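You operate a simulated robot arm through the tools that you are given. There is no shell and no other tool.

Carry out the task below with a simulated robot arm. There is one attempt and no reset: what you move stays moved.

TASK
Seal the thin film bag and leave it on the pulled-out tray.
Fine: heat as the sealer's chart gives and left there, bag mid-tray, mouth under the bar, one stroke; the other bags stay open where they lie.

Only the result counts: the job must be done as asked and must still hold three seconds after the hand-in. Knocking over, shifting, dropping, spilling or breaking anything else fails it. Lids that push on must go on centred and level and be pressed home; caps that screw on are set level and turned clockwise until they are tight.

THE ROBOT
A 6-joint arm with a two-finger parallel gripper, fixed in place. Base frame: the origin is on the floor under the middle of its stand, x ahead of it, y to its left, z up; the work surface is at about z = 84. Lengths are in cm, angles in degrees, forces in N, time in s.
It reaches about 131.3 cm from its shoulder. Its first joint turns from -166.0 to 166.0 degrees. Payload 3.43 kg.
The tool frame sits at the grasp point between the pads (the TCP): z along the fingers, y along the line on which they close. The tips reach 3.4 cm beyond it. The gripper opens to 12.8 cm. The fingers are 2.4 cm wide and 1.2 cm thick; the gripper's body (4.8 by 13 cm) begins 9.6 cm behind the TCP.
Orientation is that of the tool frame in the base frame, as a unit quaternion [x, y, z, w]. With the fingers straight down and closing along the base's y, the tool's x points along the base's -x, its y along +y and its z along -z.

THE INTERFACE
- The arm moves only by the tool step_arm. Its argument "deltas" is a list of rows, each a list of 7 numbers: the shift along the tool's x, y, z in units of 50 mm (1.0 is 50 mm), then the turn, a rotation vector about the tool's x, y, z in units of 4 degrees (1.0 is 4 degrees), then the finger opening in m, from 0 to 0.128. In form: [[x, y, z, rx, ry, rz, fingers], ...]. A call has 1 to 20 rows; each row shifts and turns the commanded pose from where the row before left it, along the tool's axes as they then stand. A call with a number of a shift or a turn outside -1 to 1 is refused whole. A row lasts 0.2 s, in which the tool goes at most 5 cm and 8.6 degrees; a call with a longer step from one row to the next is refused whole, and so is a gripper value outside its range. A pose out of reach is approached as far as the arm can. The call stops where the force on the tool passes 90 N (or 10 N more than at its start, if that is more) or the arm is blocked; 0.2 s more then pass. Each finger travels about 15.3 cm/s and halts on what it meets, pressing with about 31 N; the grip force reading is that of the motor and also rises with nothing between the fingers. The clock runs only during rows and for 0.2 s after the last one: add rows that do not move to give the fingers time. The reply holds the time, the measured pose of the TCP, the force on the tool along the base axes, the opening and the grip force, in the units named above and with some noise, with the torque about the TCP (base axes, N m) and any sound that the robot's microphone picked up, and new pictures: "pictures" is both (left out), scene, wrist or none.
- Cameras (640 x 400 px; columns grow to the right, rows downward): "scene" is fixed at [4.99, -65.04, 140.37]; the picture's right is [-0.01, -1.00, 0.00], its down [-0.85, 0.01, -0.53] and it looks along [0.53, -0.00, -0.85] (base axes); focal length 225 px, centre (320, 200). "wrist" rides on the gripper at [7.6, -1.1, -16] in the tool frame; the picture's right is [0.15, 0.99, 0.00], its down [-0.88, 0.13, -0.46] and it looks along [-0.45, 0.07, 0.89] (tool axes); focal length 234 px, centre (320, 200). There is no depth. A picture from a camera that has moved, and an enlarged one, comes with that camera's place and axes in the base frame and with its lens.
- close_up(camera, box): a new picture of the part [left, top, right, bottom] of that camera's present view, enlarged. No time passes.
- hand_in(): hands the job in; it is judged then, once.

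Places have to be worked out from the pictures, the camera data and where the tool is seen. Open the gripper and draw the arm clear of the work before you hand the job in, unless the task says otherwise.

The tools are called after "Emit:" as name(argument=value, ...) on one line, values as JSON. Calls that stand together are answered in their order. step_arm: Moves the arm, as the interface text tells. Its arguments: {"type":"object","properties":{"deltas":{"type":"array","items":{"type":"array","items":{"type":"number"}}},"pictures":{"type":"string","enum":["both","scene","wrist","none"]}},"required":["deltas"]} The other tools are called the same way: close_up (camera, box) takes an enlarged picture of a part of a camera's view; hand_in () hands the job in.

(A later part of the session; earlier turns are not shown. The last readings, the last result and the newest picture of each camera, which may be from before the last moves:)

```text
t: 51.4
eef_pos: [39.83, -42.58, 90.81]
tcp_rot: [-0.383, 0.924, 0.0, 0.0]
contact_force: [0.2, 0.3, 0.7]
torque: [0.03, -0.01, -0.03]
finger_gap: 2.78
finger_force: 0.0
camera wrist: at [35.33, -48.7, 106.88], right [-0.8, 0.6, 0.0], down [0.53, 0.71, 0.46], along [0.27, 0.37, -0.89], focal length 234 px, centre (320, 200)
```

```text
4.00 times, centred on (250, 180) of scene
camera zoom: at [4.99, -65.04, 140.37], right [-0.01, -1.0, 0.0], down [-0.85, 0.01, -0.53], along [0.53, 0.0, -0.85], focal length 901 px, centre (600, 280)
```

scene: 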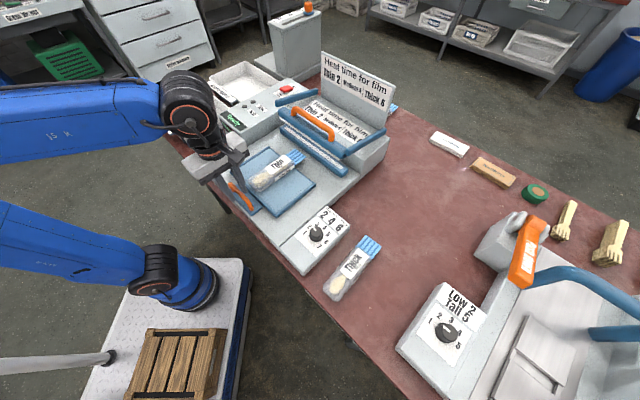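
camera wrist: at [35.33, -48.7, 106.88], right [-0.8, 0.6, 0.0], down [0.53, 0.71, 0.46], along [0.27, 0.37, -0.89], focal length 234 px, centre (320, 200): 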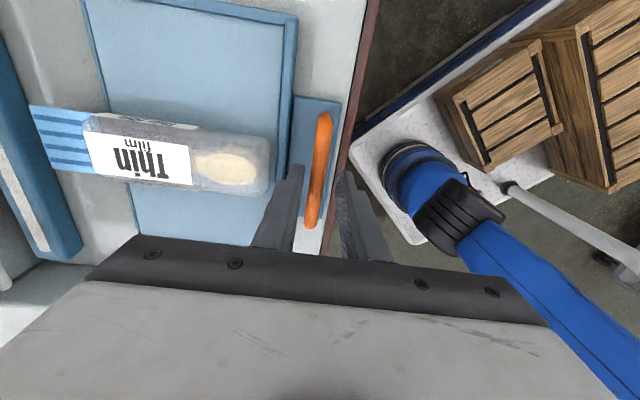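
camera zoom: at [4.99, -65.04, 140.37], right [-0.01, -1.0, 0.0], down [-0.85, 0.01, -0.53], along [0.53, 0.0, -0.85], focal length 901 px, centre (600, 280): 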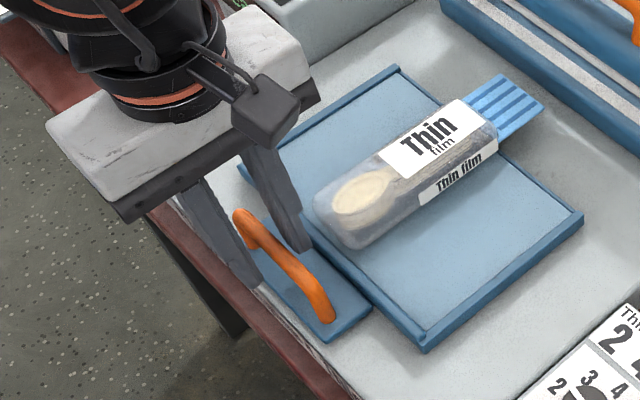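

Handle between the fingers; clearance to the rim is about 0.35 cm, so I shift 1.5 mm outward and lower to z≈88.7.

Emit:
step_arm(deltas=[[0, 0.03, 0, 0, 0, 0, 0.028], [0, 0, 0.2, 0, 0, 0, 0.028], [0, 0, 0.12, 0, 0, 0, 0.028], [0, 0, 0.1, 0, 0, 0, 0.028], [0, 0, 0, 0, 0, 0, 0.028]], pictures="both")

Emit:
close_up(camera="wrist", box=[200, 80, 440, 260])

Emit:
close_up(camera="scene", box=[190, 130, 310, 230])

```text
t: 52.6
eef_pos: [39.87, -42.59, 88.65]
tcp_rot: [-0.383, 0.924, 0.0, 0.001]
contact_force: [0.5, -0.1, 0.1]
torque: [0.01, 0.01, -0.01]
finger_gap: 2.78
finger_force: 0.1
camera wrist: at [35.28, -48.74, 104.77], right [-0.8, 0.6, 0.0], down [0.53, 0.71, 0.46], along [0.27, 0.37, -0.89], focal length 234 px, centre (320, 200)
```

scene: 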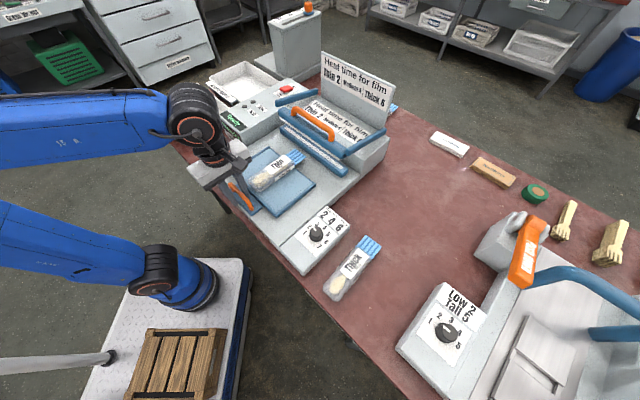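
wrist: 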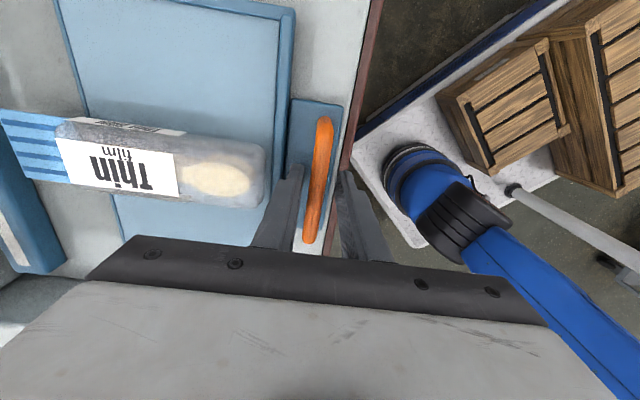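

```text
2.22 times, centred on (320, 170) of wrist
camera zoom: at [35.28, -48.74, 104.77], right [-0.8, 0.6, 0.0], down [0.53, 0.71, 0.46], along [0.27, 0.37, -0.89], focal length 520 px, centre (320, 267)
```

zoom: 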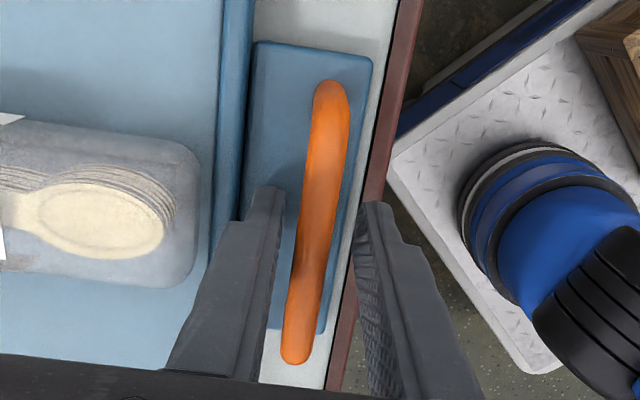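

```text
4.00 times, centred on (250, 180) of scene
camera zoom: at [4.99, -65.04, 140.37], right [-0.01, -1.0, 0.0], down [-0.85, 0.01, -0.53], along [0.53, 0.0, -0.85], focal length 901 px, centre (600, 280)
```

zoom: 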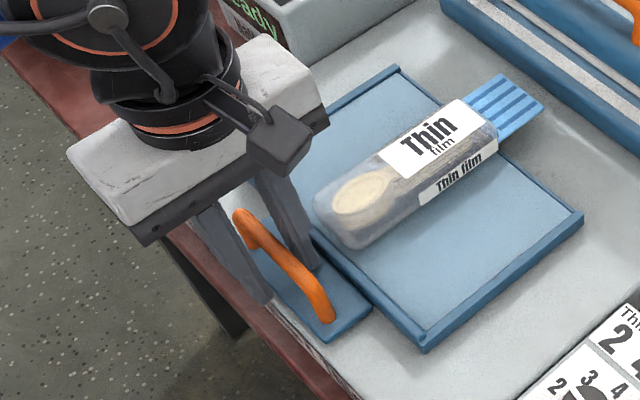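

The fingers straddle the handle without contact. I close loosely to 1.6 cm and push the tray inward (tool -y) slowly, 4 cm first.

Emit:
step_arm(deltas=[[0, 0, 0, 0, 0, 0, 0.016], [0, 0, 0, 0, 0, 0, 0.016], [0, -0.06, 0, 0, 0, 0, 0.016], [0, -0.1, 0, 0, 0, 0, 0.016], [0, -0.14, 0, 0, 0, 0, 0.016], [0, -0.16, 0, 0, 0, 0, 0.016], [0, -0.16, 0, 0, 0, 0, 0.016], [0, -0.12, 0, 0, 0, 0, 0.016], [0, -0.06, 0, 0, 0, 0, 0.016], [0, 0, 0, 0, 0, 0, 0.016]], pictures="both")

Emit:
close_up(camera="scene", box=[200, 80, 390, 220])

Emit:
close_up(camera="wrist", box=[0, 50, 400, 280])

```text
t: 54.8
eef_pos: [42.71, -45.38, 88.93]
tcp_rot: [-0.383, 0.924, 0.0, 0.0]
contact_force: [-0.4, 0.5, -0.4]
torque: [0.01, 0.0, -0.02]
finger_gap: 1.66
finger_force: 0.3
camera wrist: at [38.1, -51.52, 104.89], right [-0.8, 0.6, 0.0], down [0.53, 0.72, 0.46], along [0.27, 0.37, -0.89], focal length 234 px, centre (320, 200)
```

scene: 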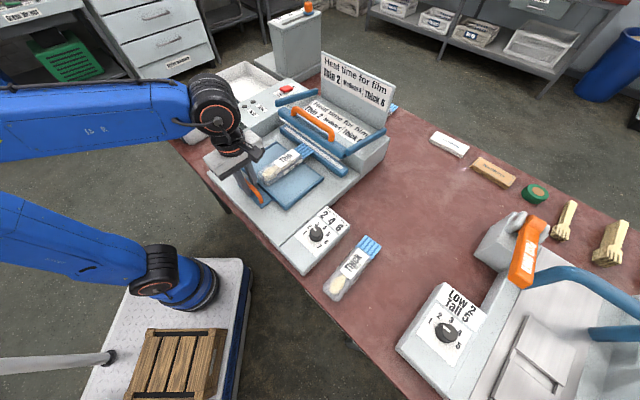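
wrist: 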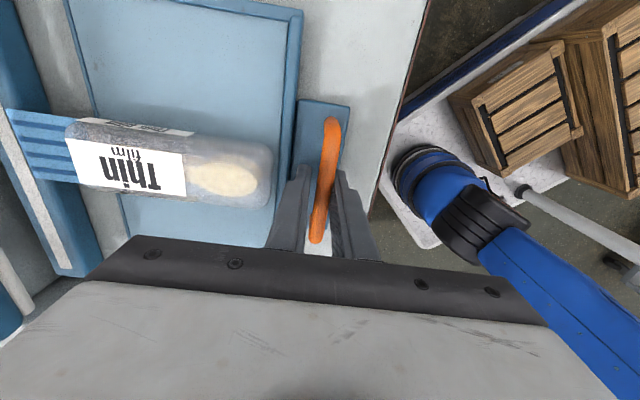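

```text
2.86 times, centred on (295, 150) of scene
camera zoom: at [4.99, -65.04, 140.37], right [-0.01, -1.0, 0.0], down [-0.85, 0.01, -0.53], along [0.53, 0.0, -0.85], focal length 644 px, centre (391, 343)
```

zoom: 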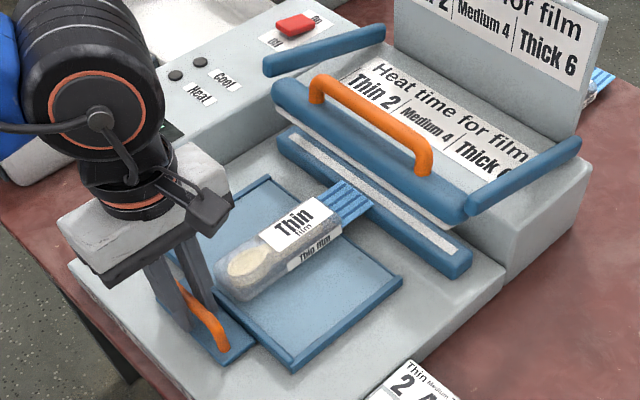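

```text
1.60 times, centred on (200, 165) of wrist
camera zoom: at [38.1, -51.52, 104.89], right [-0.8, 0.6, 0.0], down [0.53, 0.72, 0.46], along [0.27, 0.37, -0.89], focal length 375 px, centre (512, 256)
```

zoom: 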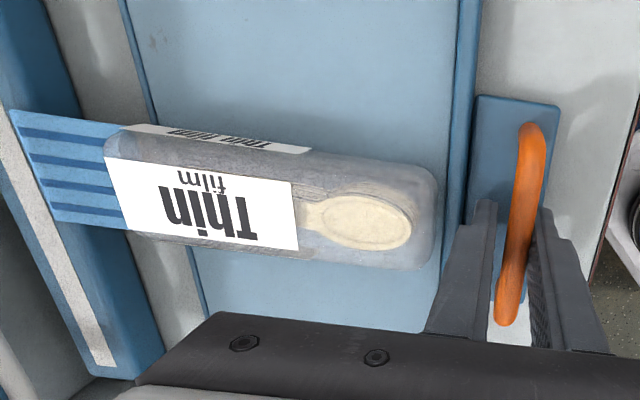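

The tray and bag slid in together about 4 cm and the mouth passes over the lower jaw. I push 2 cm more and then smaller steps until it stops.

Emit:
step_arm(deltas=[[0, -0.08, 0, 0, 0, 0, 0.016], [0, -0.12, 0, 0, 0, 0, 0.016], [0, -0.12, 0, 0, 0, 0, 0.016], [0, -0.08, 0, 0, 0, 0, 0.016], [0, 0, 0, 0, 0, 0, 0.016]], pictures="none")

Emit:
step_arm(deltas=[[0, -0.06, 0, 0, 0, 0, 0.016], [0, -0.06, 0, 0, 0, 0, 0.016], [0, 0, 0, 0, 0, 0, 0.016]], pictures="both")

Emit:
close_up(camera="scene", box=[200, 80, 390, 220])

Emit:
close_up(camera="wrist", box=[0, 50, 400, 280])

```text
t: 56.0
eef_pos: [44.12, -46.8, 88.95]
tcp_rot: [-0.383, 0.924, 0.001, 0.0]
contact_force: [-1.0, -0.5, 0.6]
torque: [-0.03, 0.03, -0.03]
finger_gap: 1.63
finger_force: 0.5
```

```text
t: 56.8
eef_pos: [44.52, -47.19, 88.82]
tcp_rot: [-0.383, 0.924, -0.001, 0.0]
contact_force: [-0.8, 0.5, -0.8]
torque: [0.01, 0.04, -0.04]
finger_gap: 1.62
finger_force: 0.2
camera wrist: at [40.04, -53.35, 104.83], right [-0.8, 0.6, 0.0], down [0.53, 0.71, 0.46], along [0.27, 0.37, -0.89], focal length 234 px, centre (320, 200)
```

scene: 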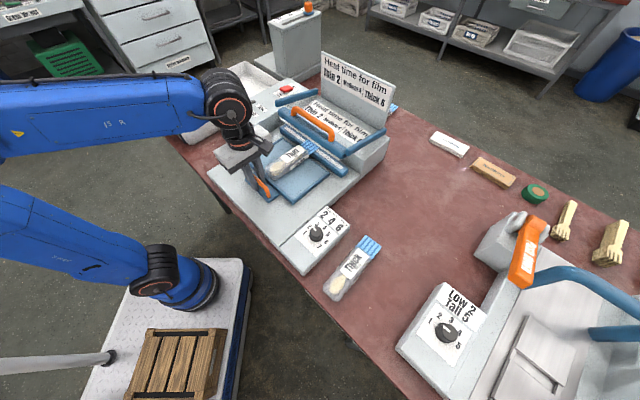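
wrist: 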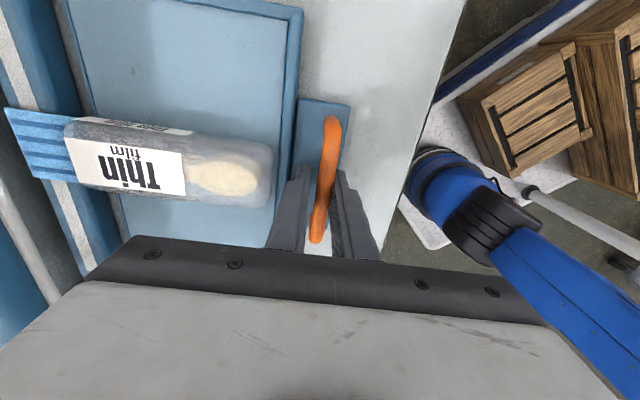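

```text
2.86 times, centred on (295, 150) of scene
camera zoom: at [4.99, -65.04, 140.37], right [-0.01, -1.0, 0.0], down [-0.85, 0.01, -0.53], along [0.53, 0.0, -0.85], focal length 644 px, centre (391, 343)
```

zoom: 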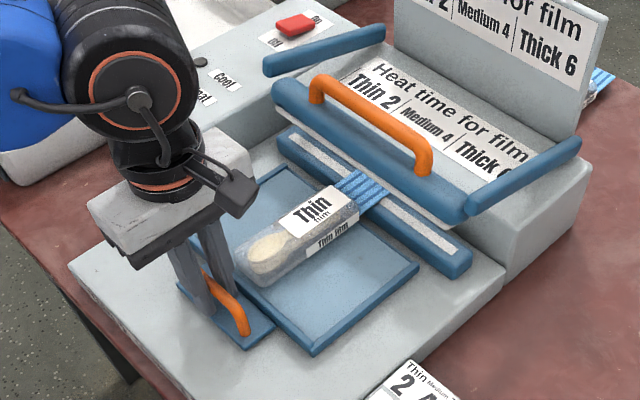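

```text
1.60 times, centred on (200, 165) of wrist
camera zoom: at [40.04, -53.35, 104.83], right [-0.8, 0.6, 0.0], down [0.53, 0.71, 0.46], along [0.27, 0.37, -0.89], focal length 375 px, centre (512, 256)
```

zoom: 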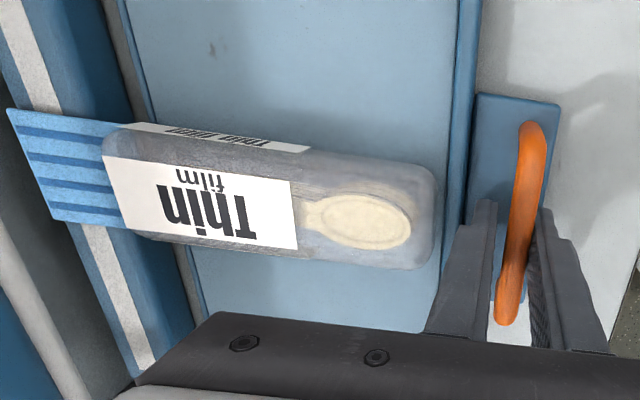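

The mouth now covers the white sealing strip, and a small gap is left between tray and jaw. I go on in 3 mm steps, watching the force for the stop.

Emit:
step_arm(deltas=[[0, -0.06, 0, 0, 0, 0, 0.016], [0, 0, 0, 0, 0, 0, 0.016]], pictures="none")

Emit:
step_arm(deltas=[[0, -0.06, 0, 0, 0, 0, 0.016], [0, 0, 0, 0, 0, 0, 0.016]], pictures="none")

Emit:
step_arm(deltas=[[0, -0.06, 0, 0, 0, 0, 0.016], [0, 0, 0, 0, 0, 0, 0.016]], pictures="both")

Emit:
close_up(camera="wrist", box=[0, 50, 400, 280])

```text
t: 57.4
eef_pos: [44.83, -47.33, 88.83]
tcp_rot: [-0.382, 0.924, 0.0, 0.0]
contact_force: [-1.0, -0.4, -0.3]
torque: [0.02, -0.01, 0.0]
finger_gap: 1.65
finger_force: 0.2
```

```text
t: 58.0
eef_pos: [45.04, -47.5, 88.79]
tcp_rot: [-0.383, 0.924, 0.0, 0.001]
contact_force: [-0.2, 0.4, -0.7]
torque: [0.05, -0.04, 0.02]
finger_gap: 1.67
finger_force: 0.9
```

```text
t: 58.6
eef_pos: [45.22, -47.86, 88.87]
tcp_rot: [-0.383, 0.924, 0.0, 0.0]
contact_force: [-0.6, 0.0, -0.5]
torque: [0.0, 0.01, 0.01]
finger_gap: 1.66
finger_force: 1.0
camera wrist: at [40.69, -53.95, 104.81], right [-0.8, 0.6, 0.0], down [0.53, 0.71, 0.46], along [0.27, 0.37, -0.89], focal length 234 px, centre (320, 200)
```

scene: 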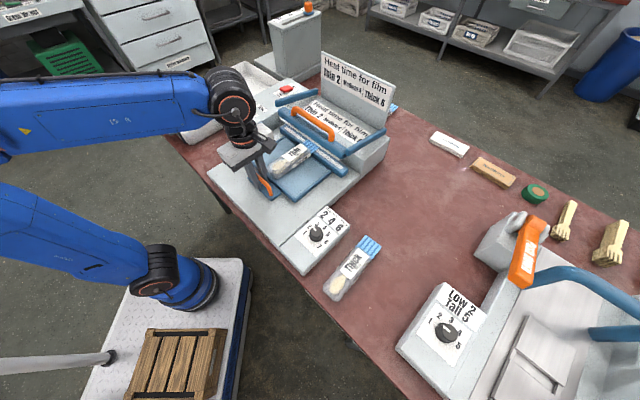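
wrist: 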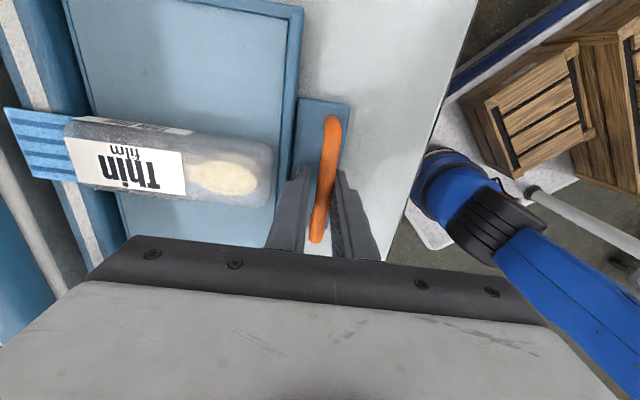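

```text
1.60 times, centred on (200, 165) of wrist
camera zoom: at [40.69, -53.95, 104.81], right [-0.8, 0.6, 0.0], down [0.53, 0.71, 0.46], along [0.27, 0.37, -0.89], focal length 375 px, centre (512, 256)
```

zoom: 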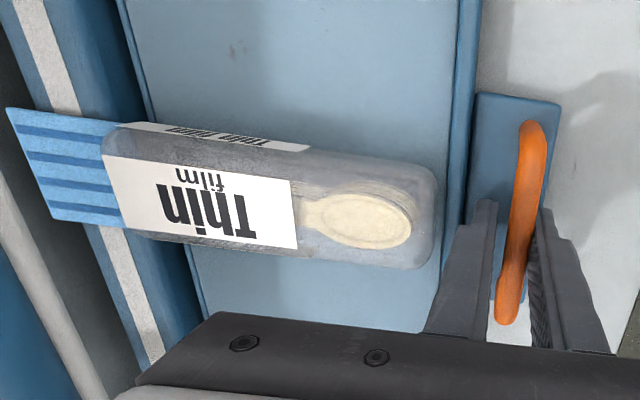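

Strip now lies right at the middle of the mouth flap by my measurement (flap from 19.1 to 23.4 cm ahead, strip at 21.25). A few mm of gap to the jaw remain, so I nudge on in 2 mm steps to find the stop.

Emit:
step_arm(deltas=[[0, -0.04, 0, 0, 0, 0, 0.016], [0, 0, 0, 0, 0, 0, 0.016]], pictures="none")

Emit:
step_arm(deltas=[[0, -0.04, 0, 0, 0, 0, 0.016], [0, 0, 0, 0, 0, 0, 0.016]], pictures="none")

Emit:
step_arm(deltas=[[0, -0.04, 0, 0, 0, 0, 0.016], [0, 0, 0, 0, 0, 0, 0.016]], pictures="both")

Emit:
close_up(camera="wrist", box=[0, 50, 320, 280])

Emit:
close_up(camera="scene", box=[250, 90, 390, 200])

```text
t: 59.2
eef_pos: [45.26, -47.94, 88.69]
tcp_rot: [-0.383, 0.924, 0.001, 0.0]
contact_force: [-4.4, 4.2, 1.1]
torque: [0.01, 0.03, -0.05]
finger_gap: 1.94
finger_force: 3.3
```

```text
t: 59.8
eef_pos: [45.4, -47.94, 88.76]
tcp_rot: [-0.383, 0.924, 0.0, 0.0]
contact_force: [-5.8, 7.9, 4.6]
torque: [0.01, -0.01, -0.01]
finger_gap: 2.15
finger_force: 5.5
```

```text
t: 60.4
eef_pos: [45.52, -48.11, 88.76]
tcp_rot: [-0.382, 0.924, 0.001, 0.0]
contact_force: [-18.6, 26.4, 4.1]
torque: [-0.11, 0.2, -0.08]
finger_gap: 2.4
finger_force: 16.2
camera wrist: at [40.98, -54.25, 104.77], right [-0.8, 0.6, 0.0], down [0.53, 0.71, 0.46], along [0.27, 0.37, -0.89], focal length 234 px, centre (320, 200)
```

scene: 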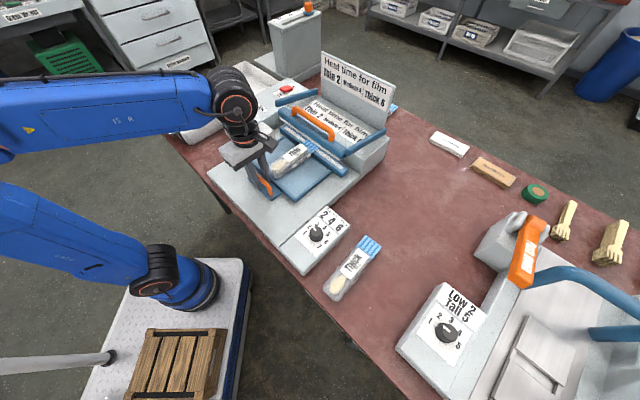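
wrist: 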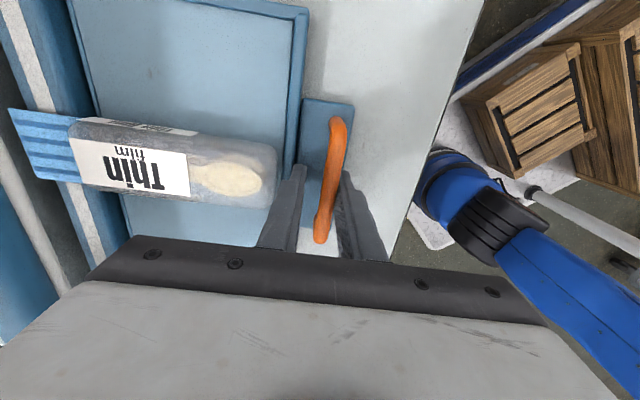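

```text
1.74 times, centred on (160, 165) of wrist
camera zoom: at [40.98, -54.25, 104.77], right [-0.8, 0.6, 0.0], down [0.53, 0.71, 0.46], along [0.27, 0.37, -0.89], focal length 407 px, centre (598, 261)
```

zoom: 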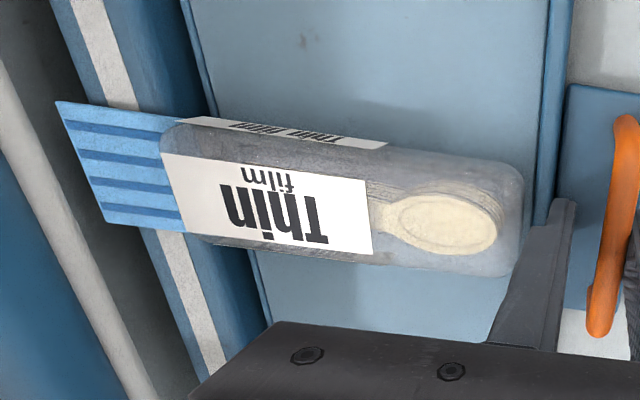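

```text
3.64 times, centred on (320, 145) of scene
camera zoom: at [4.99, -65.04, 140.37], right [-0.01, -1.0, 0.0], down [-0.85, 0.01, -0.53], along [0.53, 0.0, -0.85], focal length 819 px, centre (320, 400)
```

zoom: 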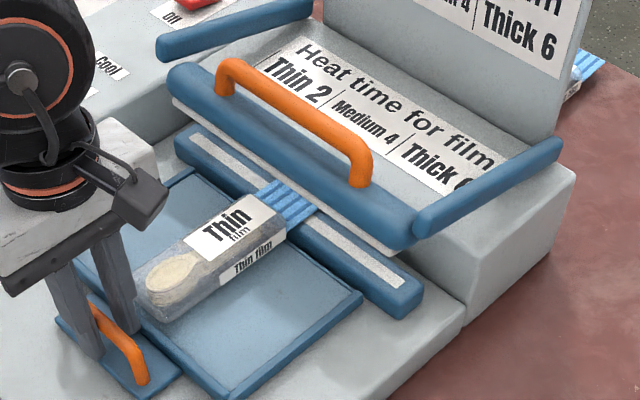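

The tray is home against its stop (32 N back-push, fingers forced apart). I back off 0.5 cm to unload, then check before releasing the handle.

Emit:
step_arm(deltas=[[0, 0.05, 0, 0, 0, 0, 0.018], [0, 0.05, 0, 0, 0, 0, 0.018], [0, 0, 0, 0, 0, 0, 0.018]], pictures="wrist")

Emit:
close_up(camera="wrist", box=[200, 80, 440, 260])

```text
t: 61.2
eef_pos: [45.22, -48.03, 88.76]
tcp_rot: [-0.383, 0.924, 0.001, 0.0]
contact_force: [-0.2, 0.1, 0.6]
torque: [0.0, -0.05, 0.01]
finger_gap: 1.83
finger_force: 0.5
camera wrist: at [40.68, -54.08, 104.74], right [-0.8, 0.6, 0.0], down [0.53, 0.72, 0.46], along [0.27, 0.37, -0.89], focal length 234 px, centre (320, 200)
```

wrist: 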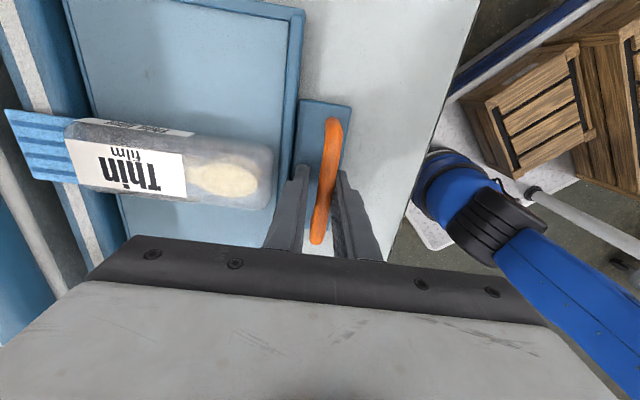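

```text
2.22 times, centred on (320, 170) of wrist
camera zoom: at [40.68, -54.08, 104.74], right [-0.8, 0.6, 0.0], down [0.53, 0.72, 0.46], along [0.27, 0.37, -0.89], focal length 520 px, centre (320, 267)
```

zoom: 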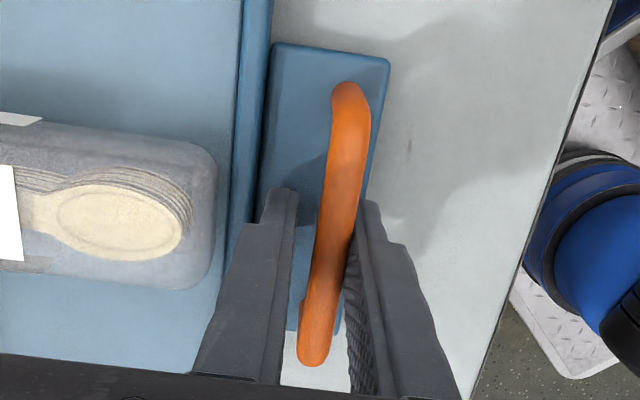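

Unloaded. I shift 2 mm more to centre on the handle, open to 2.4 cm and lift straight up.

Emit:
step_arm(deltas=[[0, 0.04, 0, 0, 0, 0, 0.018], [0, 0, 0, 0, 0, 0, 0.024], [0, 0, -0.2, 0, 0, 0, 0.024], [0, 0, -0.4, 0, 0, 0, 0.024], [0, 0, -0.6, 0, 0, 0, 0.024], [0, 0, -0.6, 0, 0, 0, 0.024], [0, 0, 0, 0, 0, 0, 0.024]], pictures="both")

Emit:
close_up(camera="wrist", box=[0, 30, 340, 270])

Emit:
close_up(camera="scene", box=[240, 70, 400, 200])

```text
t: 62.8
eef_pos: [45.04, -47.91, 98.03]
tcp_rot: [-0.383, 0.924, -0.001, 0.001]
contact_force: [0.1, 0.0, 0.3]
torque: [-0.02, 0.02, 0.02]
finger_gap: 2.41
finger_force: 0.1
camera wrist: at [40.53, -53.93, 114.01], right [-0.8, 0.6, 0.0], down [0.53, 0.71, 0.46], along [0.27, 0.37, -0.89], focal length 234 px, centre (320, 200)
```

scene: 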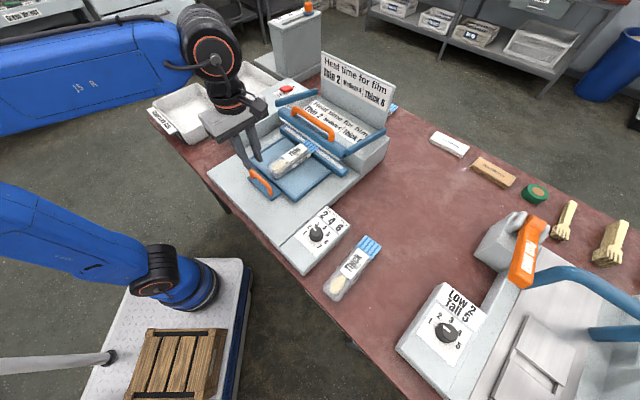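
wrist: 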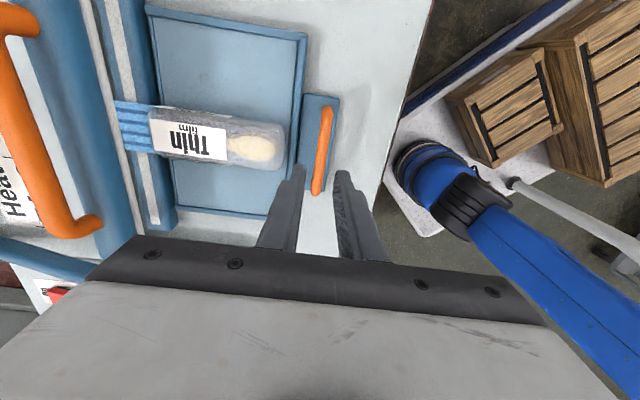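

```text
1.67 times, centred on (170, 150) of wrist
camera zoom: at [40.53, -53.93, 114.01], right [-0.8, 0.6, 0.0], down [0.53, 0.71, 0.46], along [0.27, 0.37, -0.89], focal length 390 px, centre (570, 283)
```

zoom: 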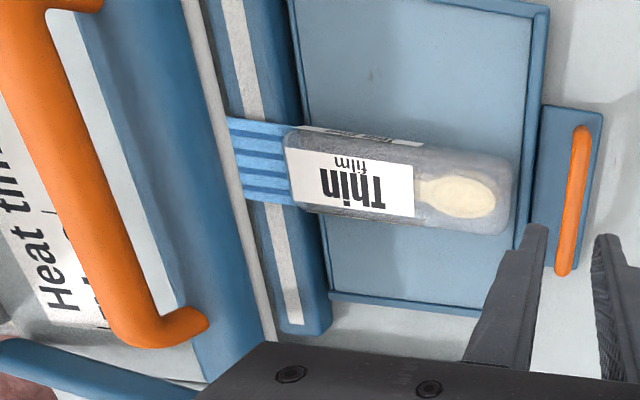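

```text
3.08 times, centred on (320, 135) of scene
camera zoom: at [4.99, -65.04, 140.37], right [-0.01, -1.0, 0.0], down [-0.85, 0.01, -0.53], along [0.53, 0.0, -0.85], focal length 693 px, centre (320, 400)
```

zoom: 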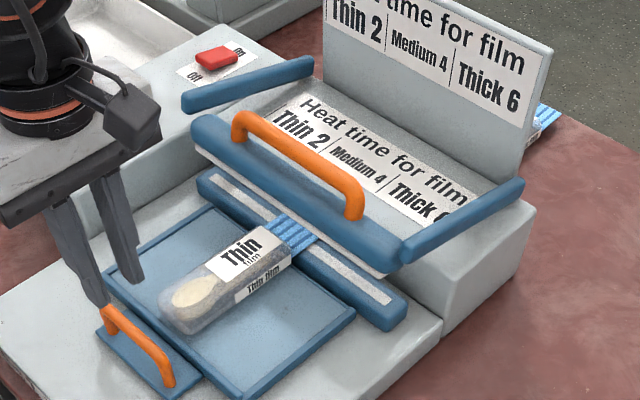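

The mouth lies across the strip and the tray is home. Now I need the bar handle's exact place; my two views are nearly degenerate for it (z≈96, above the jaw), so I raise and move 13 cm toward the bar to look from a steeper angle.

Emit:
step_arm(deltas=[[0, 0, -0.6, 0, 0, 0, 0.024], [0, -0.675, -0.2, 0, 0, 0, 0.024], [0, -0.675, 0, 0, 0, 0, 0.024], [0, -0.675, 0, 0, 0, 0, 0.024], [0, -0.675, 0, 0, 0, 0, 0.024], [0, 0, 0, 0, 0, 0, 0.024]], pictures="both")

Emit:
close_up(camera="wrist", box=[100, 20, 420, 270])

Emit:
close_up(camera="scene", box=[220, 60, 400, 200])

```text
t: 64.2
eef_pos: [54.88, -57.38, 101.8]
tcp_rot: [-0.383, 0.924, 0.001, -0.001]
contact_force: [0.7, -0.4, 0.3]
torque: [-0.01, 0.0, 0.01]
finger_gap: 2.41
finger_force: 0.0
camera wrist: at [50.23, -63.5, 117.75], right [-0.8, 0.6, 0.0], down [0.53, 0.71, 0.46], along [0.27, 0.37, -0.89], focal length 234 px, centre (320, 200)
```

scene: 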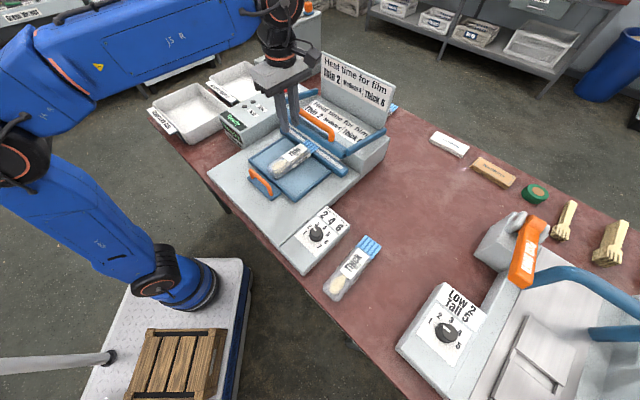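
wrist: 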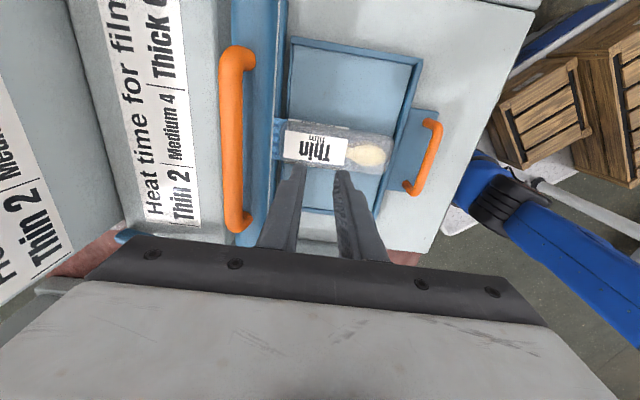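

```text
1.60 times, centred on (260, 145) of wrist
camera zoom: at [50.23, -63.5, 117.75], right [-0.8, 0.6, 0.0], down [0.53, 0.71, 0.46], along [0.27, 0.37, -0.89], focal length 375 px, centre (416, 288)
```

zoom: 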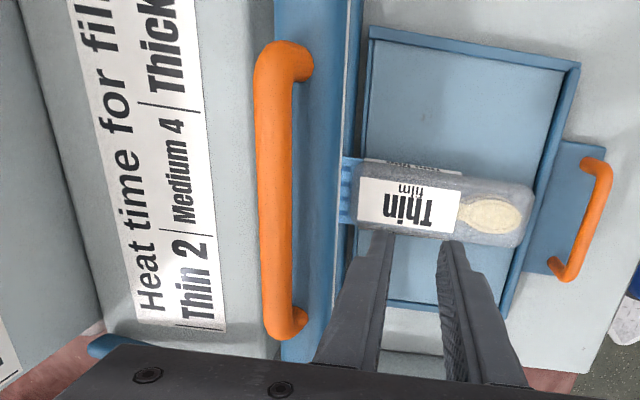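

```text
2.86 times, centred on (310, 130) of scene
camera zoom: at [4.99, -65.04, 140.37], right [-0.01, -1.0, 0.0], down [-0.85, 0.01, -0.53], along [0.53, 0.0, -0.85], focal length 644 px, centre (349, 400)
```

zoom: 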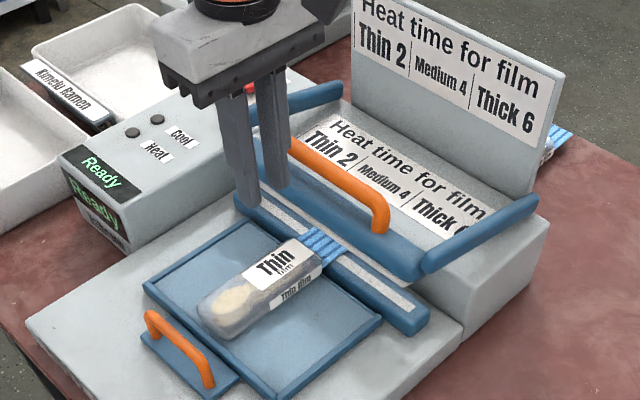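

The handle tube is at about z=95.7 centre (top ≈96.7), 8.5 cm further in, centred on the tray line. I narrow the fingers to 6 mm so the tube can seat between the tips, and approach to just short of it at z≈101 to check reach.

Emit:
step_arm(deltas=[[0, 0, 0, 0, 0, 0, 0.006], [0, -0.5, 0.04, 0, 0, 0, 0.006], [0, -0.5, 0.04, 0, 0, 0, 0.006], [0, 0, 0, 0, 0, 0, 0.006]], pictures="both")

Emit:
close_up(camera="wrist", box=[150, 20, 470, 270])

Emit:
close_up(camera="scene", box=[220, 60, 400, 200])

```text
t: 65.2
eef_pos: [58.17, -60.97, 101.16]
tcp_rot: [-0.383, 0.924, 0.0, 0.0]
contact_force: [-0.2, -0.4, 0.3]
torque: [0.0, -0.01, 0.01]
finger_gap: 0.59
finger_force: 0.0
camera wrist: at [53.62, -67.13, 117.16], right [-0.8, 0.6, 0.0], down [0.53, 0.71, 0.46], along [0.27, 0.37, -0.89], focal length 234 px, centre (320, 200)
```

scene: 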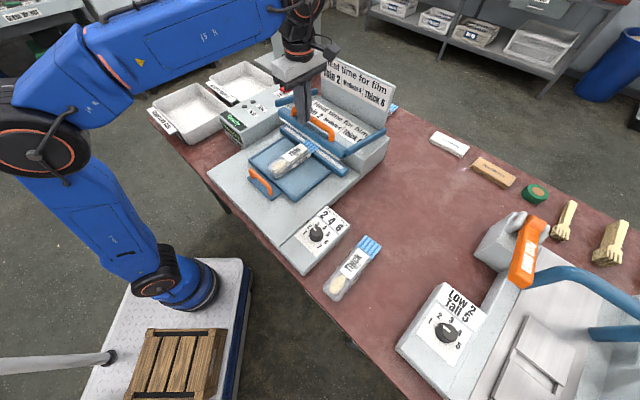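
wrist: 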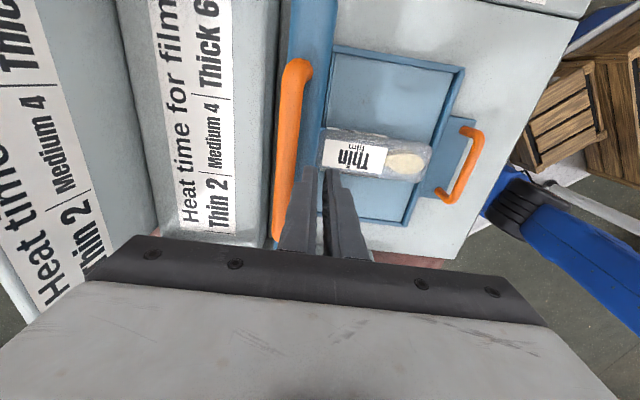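

```text
1.60 times, centred on (310, 145) of wrist
camera zoom: at [53.62, -67.13, 117.16], right [-0.8, 0.6, 0.0], down [0.53, 0.71, 0.46], along [0.27, 0.37, -0.89], focal length 375 px, centre (336, 288)
```

zoom: 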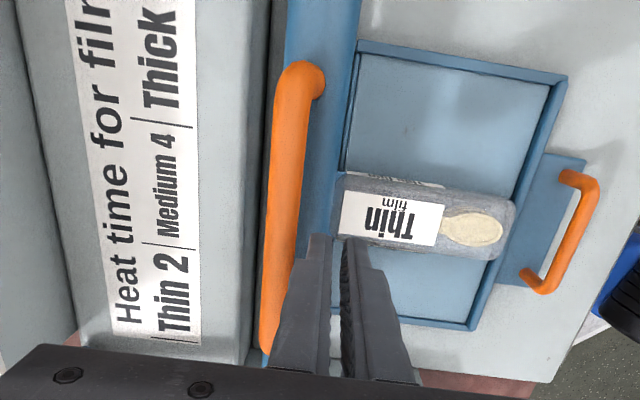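

```text
2.86 times, centred on (310, 130) of scene
camera zoom: at [4.99, -65.04, 140.37], right [-0.01, -1.0, 0.0], down [-0.85, 0.01, -0.53], along [0.53, 0.0, -0.85], focal length 644 px, centre (349, 400)
```

zoom: 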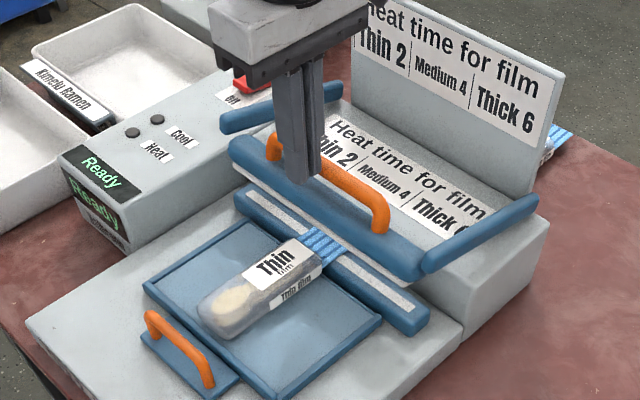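

Tracking is exact here (u=15.0), and the handle tube measures 3.3 cm ahead of the TCP. I raise 3 mm and go in two steps to sit above the tube, watching for contact.

Emit:
step_arm(deltas=[[0, 0, -0.06, 0, 0, 0, 0.006], [0, -0.2, 0, 0, 0, 0, 0.006], [0, 0, 0, 0, 0, 0, 0.006]], pictures="none")

Emit:
step_arm(deltas=[[0, -0.2, 0, 0, 0, 0, 0.006], [0, -0.14, 0, 0, 0, 0, 0.006], [0, 0, 0, 0, 0, 0, 0.006]], pictures="both")

Emit:
close_up(camera="wrist", box=[200, 20, 440, 270])

Emit:
close_up(camera="scene", box=[250, 80, 370, 170])

```text
t: 66.0
eef_pos: [58.86, -61.58, 101.5]
tcp_rot: [-0.383, 0.924, 0.0, 0.0]
contact_force: [-0.3, 0.3, 0.2]
torque: [-0.02, -0.04, 0.04]
finger_gap: 0.6
finger_force: 0.2
```

```text
t: 66.8
eef_pos: [60.11, -62.88, 101.6]
tcp_rot: [-0.383, 0.924, 0.0, 0.0]
contact_force: [-0.3, -0.9, -0.2]
torque: [0.0, -0.03, 0.04]
finger_gap: 0.6
finger_force: 0.0
camera wrist: at [55.56, -68.96, 117.69], right [-0.8, 0.6, 0.0], down [0.53, 0.71, 0.46], along [0.27, 0.37, -0.89], focal length 234 px, centre (320, 200)
```

scene: 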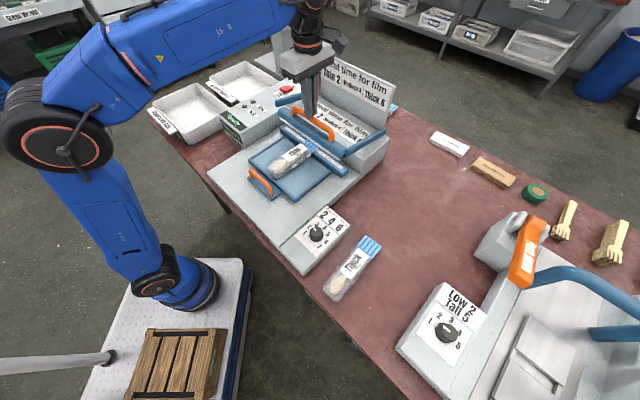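
wrist: 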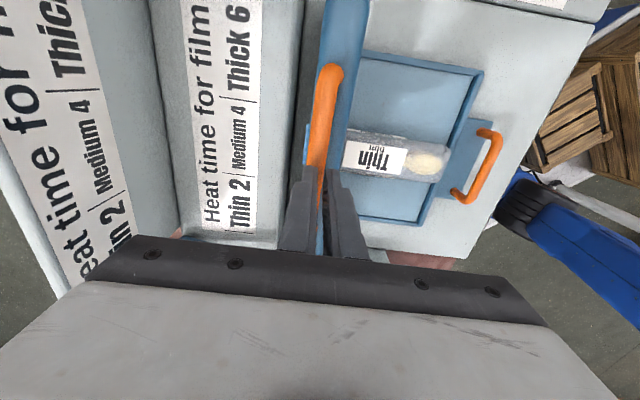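

```text
1.60 times, centred on (320, 145) of wrist
camera zoom: at [55.56, -68.96, 117.69], right [-0.8, 0.6, 0.0], down [0.53, 0.71, 0.46], along [0.27, 0.37, -0.89], focal length 375 px, centre (320, 288)
```

zoom: 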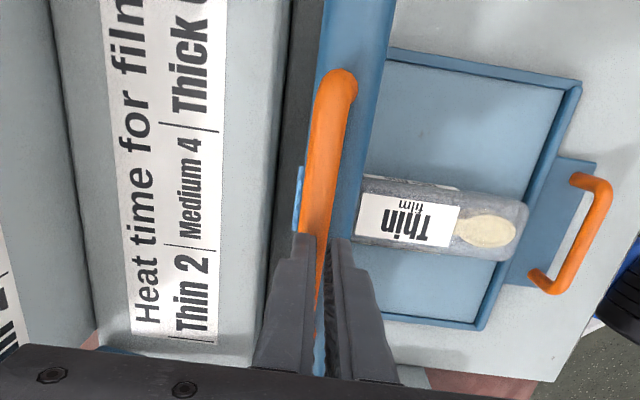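

```text
4.44 times, centred on (310, 125) of scene
camera zoom: at [4.99, -65.04, 140.37], right [-0.01, -1.0, 0.0], down [-0.85, 0.01, -0.53], along [0.53, 0.0, -0.85], focal length 1001 px, centre (364, 533)
```

zoom: 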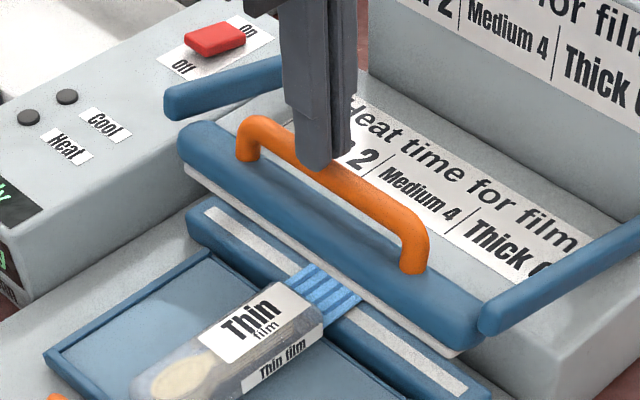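

Handle tube is 0.4 cm further along; the finger tips hover just over its middle with no load. I align and lower 1 cm to meet it.

Emit:
step_arm(deltas=[[0, -0.07, 0, 0, 0, 0, 0.006], [0, 0, 0.1, 0, 0, 0, 0.006], [0, 0, 0.1, 0, 0, 0, 0.006], [0, 0, 0, 0, 0, 0, 0.006]], pictures="both")

Emit:
close_up(camera="wrist", box=[220, 40, 420, 270])

Emit:
close_up(camera="scene", box=[250, 80, 370, 170])

```text
t: 67.8
eef_pos: [60.37, -63.08, 100.58]
tcp_rot: [-0.383, 0.924, 0.0, 0.001]
contact_force: [-2.4, 0.9, 2.9]
torque: [0.07, 0.01, 0.02]
finger_gap: 0.51
finger_force: 0.1
camera wrist: at [55.76, -69.09, 116.66], right [-0.8, 0.6, 0.0], down [0.53, 0.71, 0.46], along [0.27, 0.37, -0.89], focal length 234 px, centre (320, 200)
```

scene: 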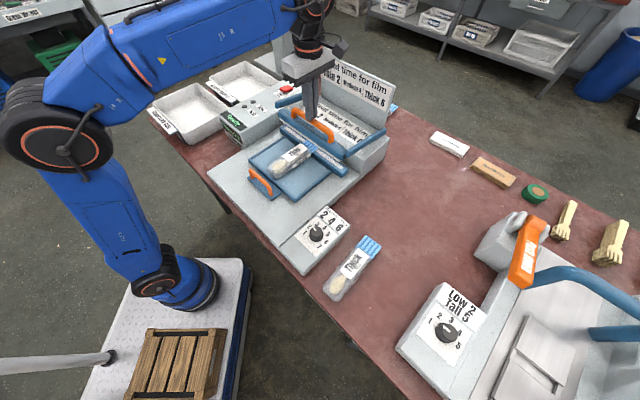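
wrist: 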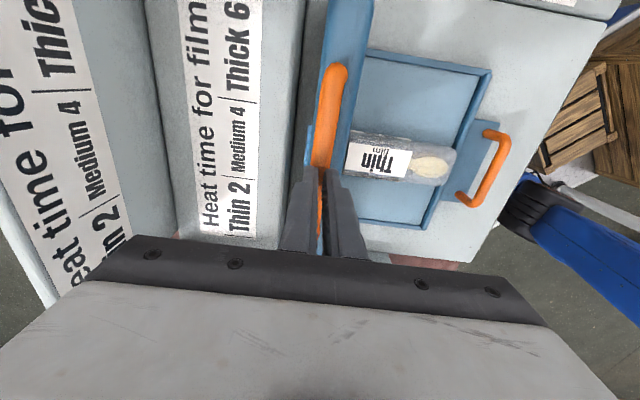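

```text
1.74 times, centred on (320, 155) of wrist
camera zoom: at [55.76, -69.09, 116.66], right [-0.8, 0.6, 0.0], down [0.53, 0.71, 0.46], along [0.27, 0.37, -0.89], focal length 407 px, centre (320, 278)
```

zoom: 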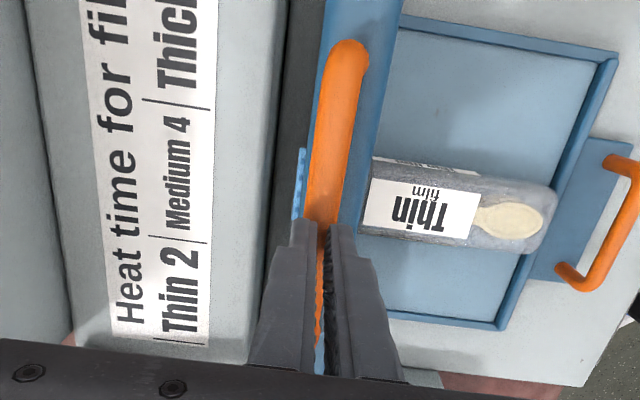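

```text
4.44 times, centred on (310, 125) of scene
camera zoom: at [4.99, -65.04, 140.37], right [-0.01, -1.0, 0.0], down [-0.85, 0.01, -0.53], along [0.53, 0.0, -0.85], focal length 1001 px, centre (364, 533)
```

zoom: 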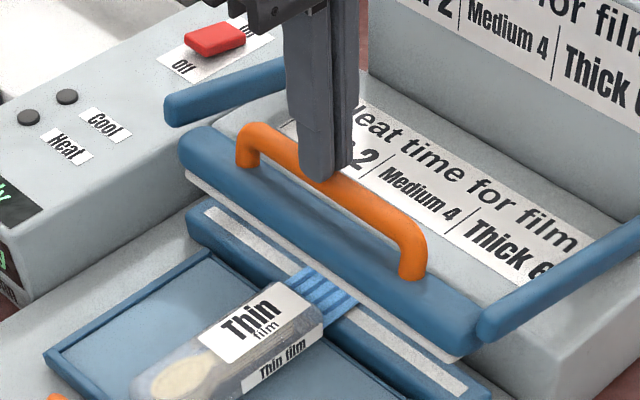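

Light contact on the handle (about 3 N up) and it is seated at the gap. I press on down 2 cm along its arc and check.

Emit:
step_arm(deltas=[[0, 0.005, 0.1, 0, 0, 0, 0.006], [0, 0.005, 0.1, 0, 0, 0, 0.006], [0, 0.005, 0.1, 0, 0, 0, 0.006], [0, 0.005, 0.1, 0, 0, 0, 0.006]], pictures="both")

Emit:
close_up(camera="scene", box=[210, 80, 370, 180])

Emit:
close_up(camera="wrist", box=[220, 40, 420, 270])

```text
t: 68.8
eef_pos: [60.44, -62.83, 98.73]
tcp_rot: [-0.383, 0.924, 0.0, 0.001]
contact_force: [-2.4, 4.2, 5.8]
torque: [0.17, 0.13, 0.0]
finger_gap: 0.9
finger_force: 2.0
camera wrist: at [55.86, -69.04, 114.75], right [-0.8, 0.6, 0.0], down [0.53, 0.72, 0.46], along [0.27, 0.37, -0.89], focal length 234 px, centre (320, 200)
```

scene: 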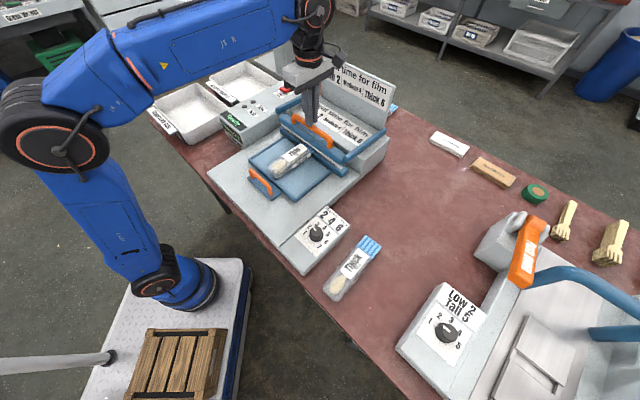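
wrist: 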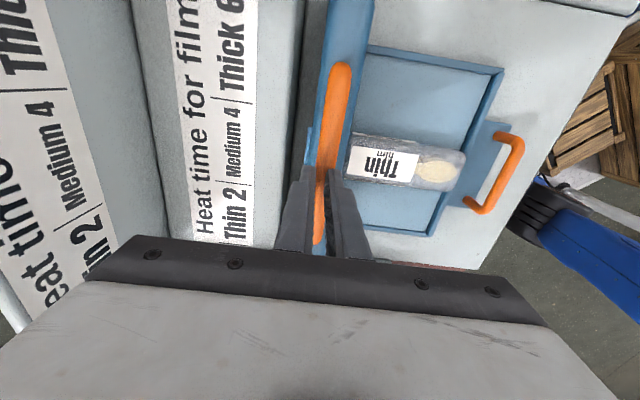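

```text
4.00 times, centred on (290, 130) of scene
camera zoom: at [4.99, -65.04, 140.37], right [-0.01, -1.0, 0.0], down [-0.85, 0.01, -0.53], along [0.53, 0.0, -0.85], focal length 901 px, centre (440, 480)
```

zoom: 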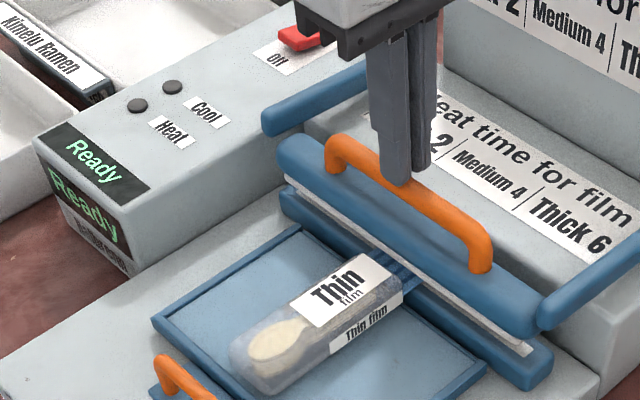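

```text
1.74 times, centred on (320, 155) of wrist
camera zoom: at [55.86, -69.04, 114.75], right [-0.8, 0.6, 0.0], down [0.53, 0.72, 0.46], along [0.27, 0.37, -0.89], focal length 407 px, centre (320, 278)
```

zoom: 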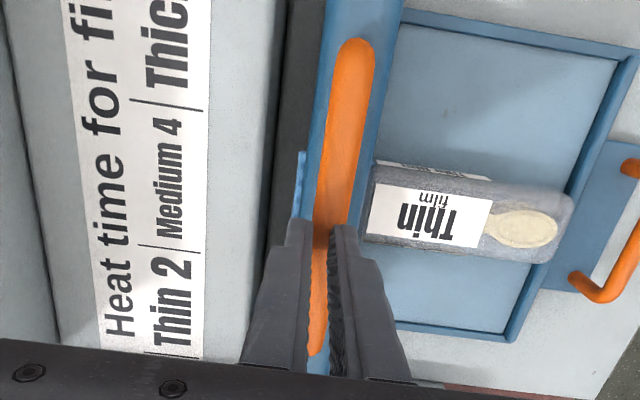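

The bar came down 2 cm under only about 6 N, still showing Ready, and the handle drifts about 3 mm toward me as it swings. I follow that drift and press further.

Emit:
step_arm(deltas=[[0, 0.03, 0.1, 0, 0, 0, 0.006], [0, 0.025, 0.1, 0, 0, 0, 0.006], [0, 0.02, 0.1, 0, 0, 0, 0.006]], pictures="both")

Emit:
close_up(camera="scene", box=[210, 80, 370, 180])

Emit:
close_up(camera="wrist", box=[220, 40, 420, 270])

```text
t: 69.6
eef_pos: [60.03, -62.66, 97.63]
tcp_rot: [-0.383, 0.924, -0.004, 0.0]
contact_force: [0.2, -8.2, 38.7]
torque: [-0.18, -0.05, 0.13]
finger_gap: 0.27
finger_force: 0.1
camera wrist: at [55.4, -68.7, 113.68], right [-0.8, 0.6, -0.01], down [0.53, 0.72, 0.45], along [0.27, 0.36, -0.89], focal length 234 px, centre (320, 200)
```

scene: 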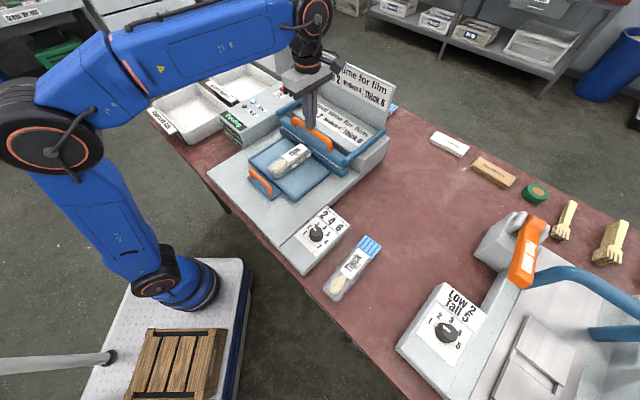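
wrist: 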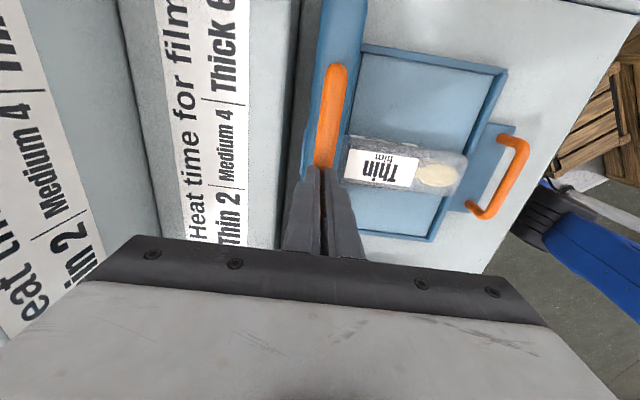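

```text
4.00 times, centred on (290, 130) of scene
camera zoom: at [4.99, -65.04, 140.37], right [-0.01, -1.0, 0.0], down [-0.85, 0.01, -0.53], along [0.53, 0.0, -0.85], focal length 901 px, centre (440, 480)
```

zoom: 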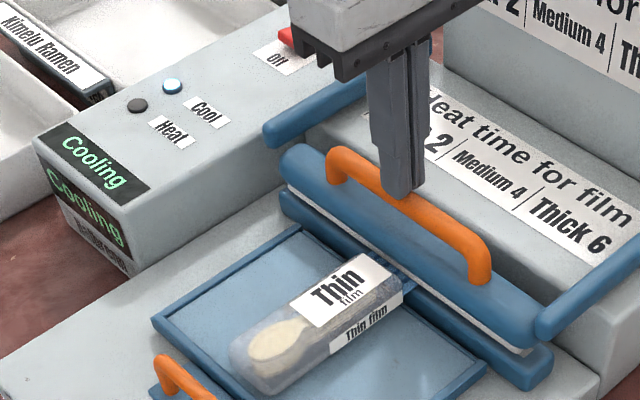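

```text
1.74 times, centred on (320, 155) of wrist
camera zoom: at [55.4, -68.7, 113.68], right [-0.8, 0.6, -0.01], down [0.53, 0.72, 0.45], along [0.27, 0.36, -0.89], focal length 407 px, centre (320, 278)
```

zoom: 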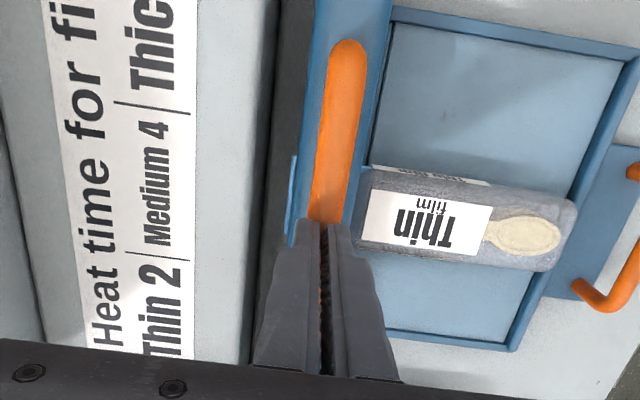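

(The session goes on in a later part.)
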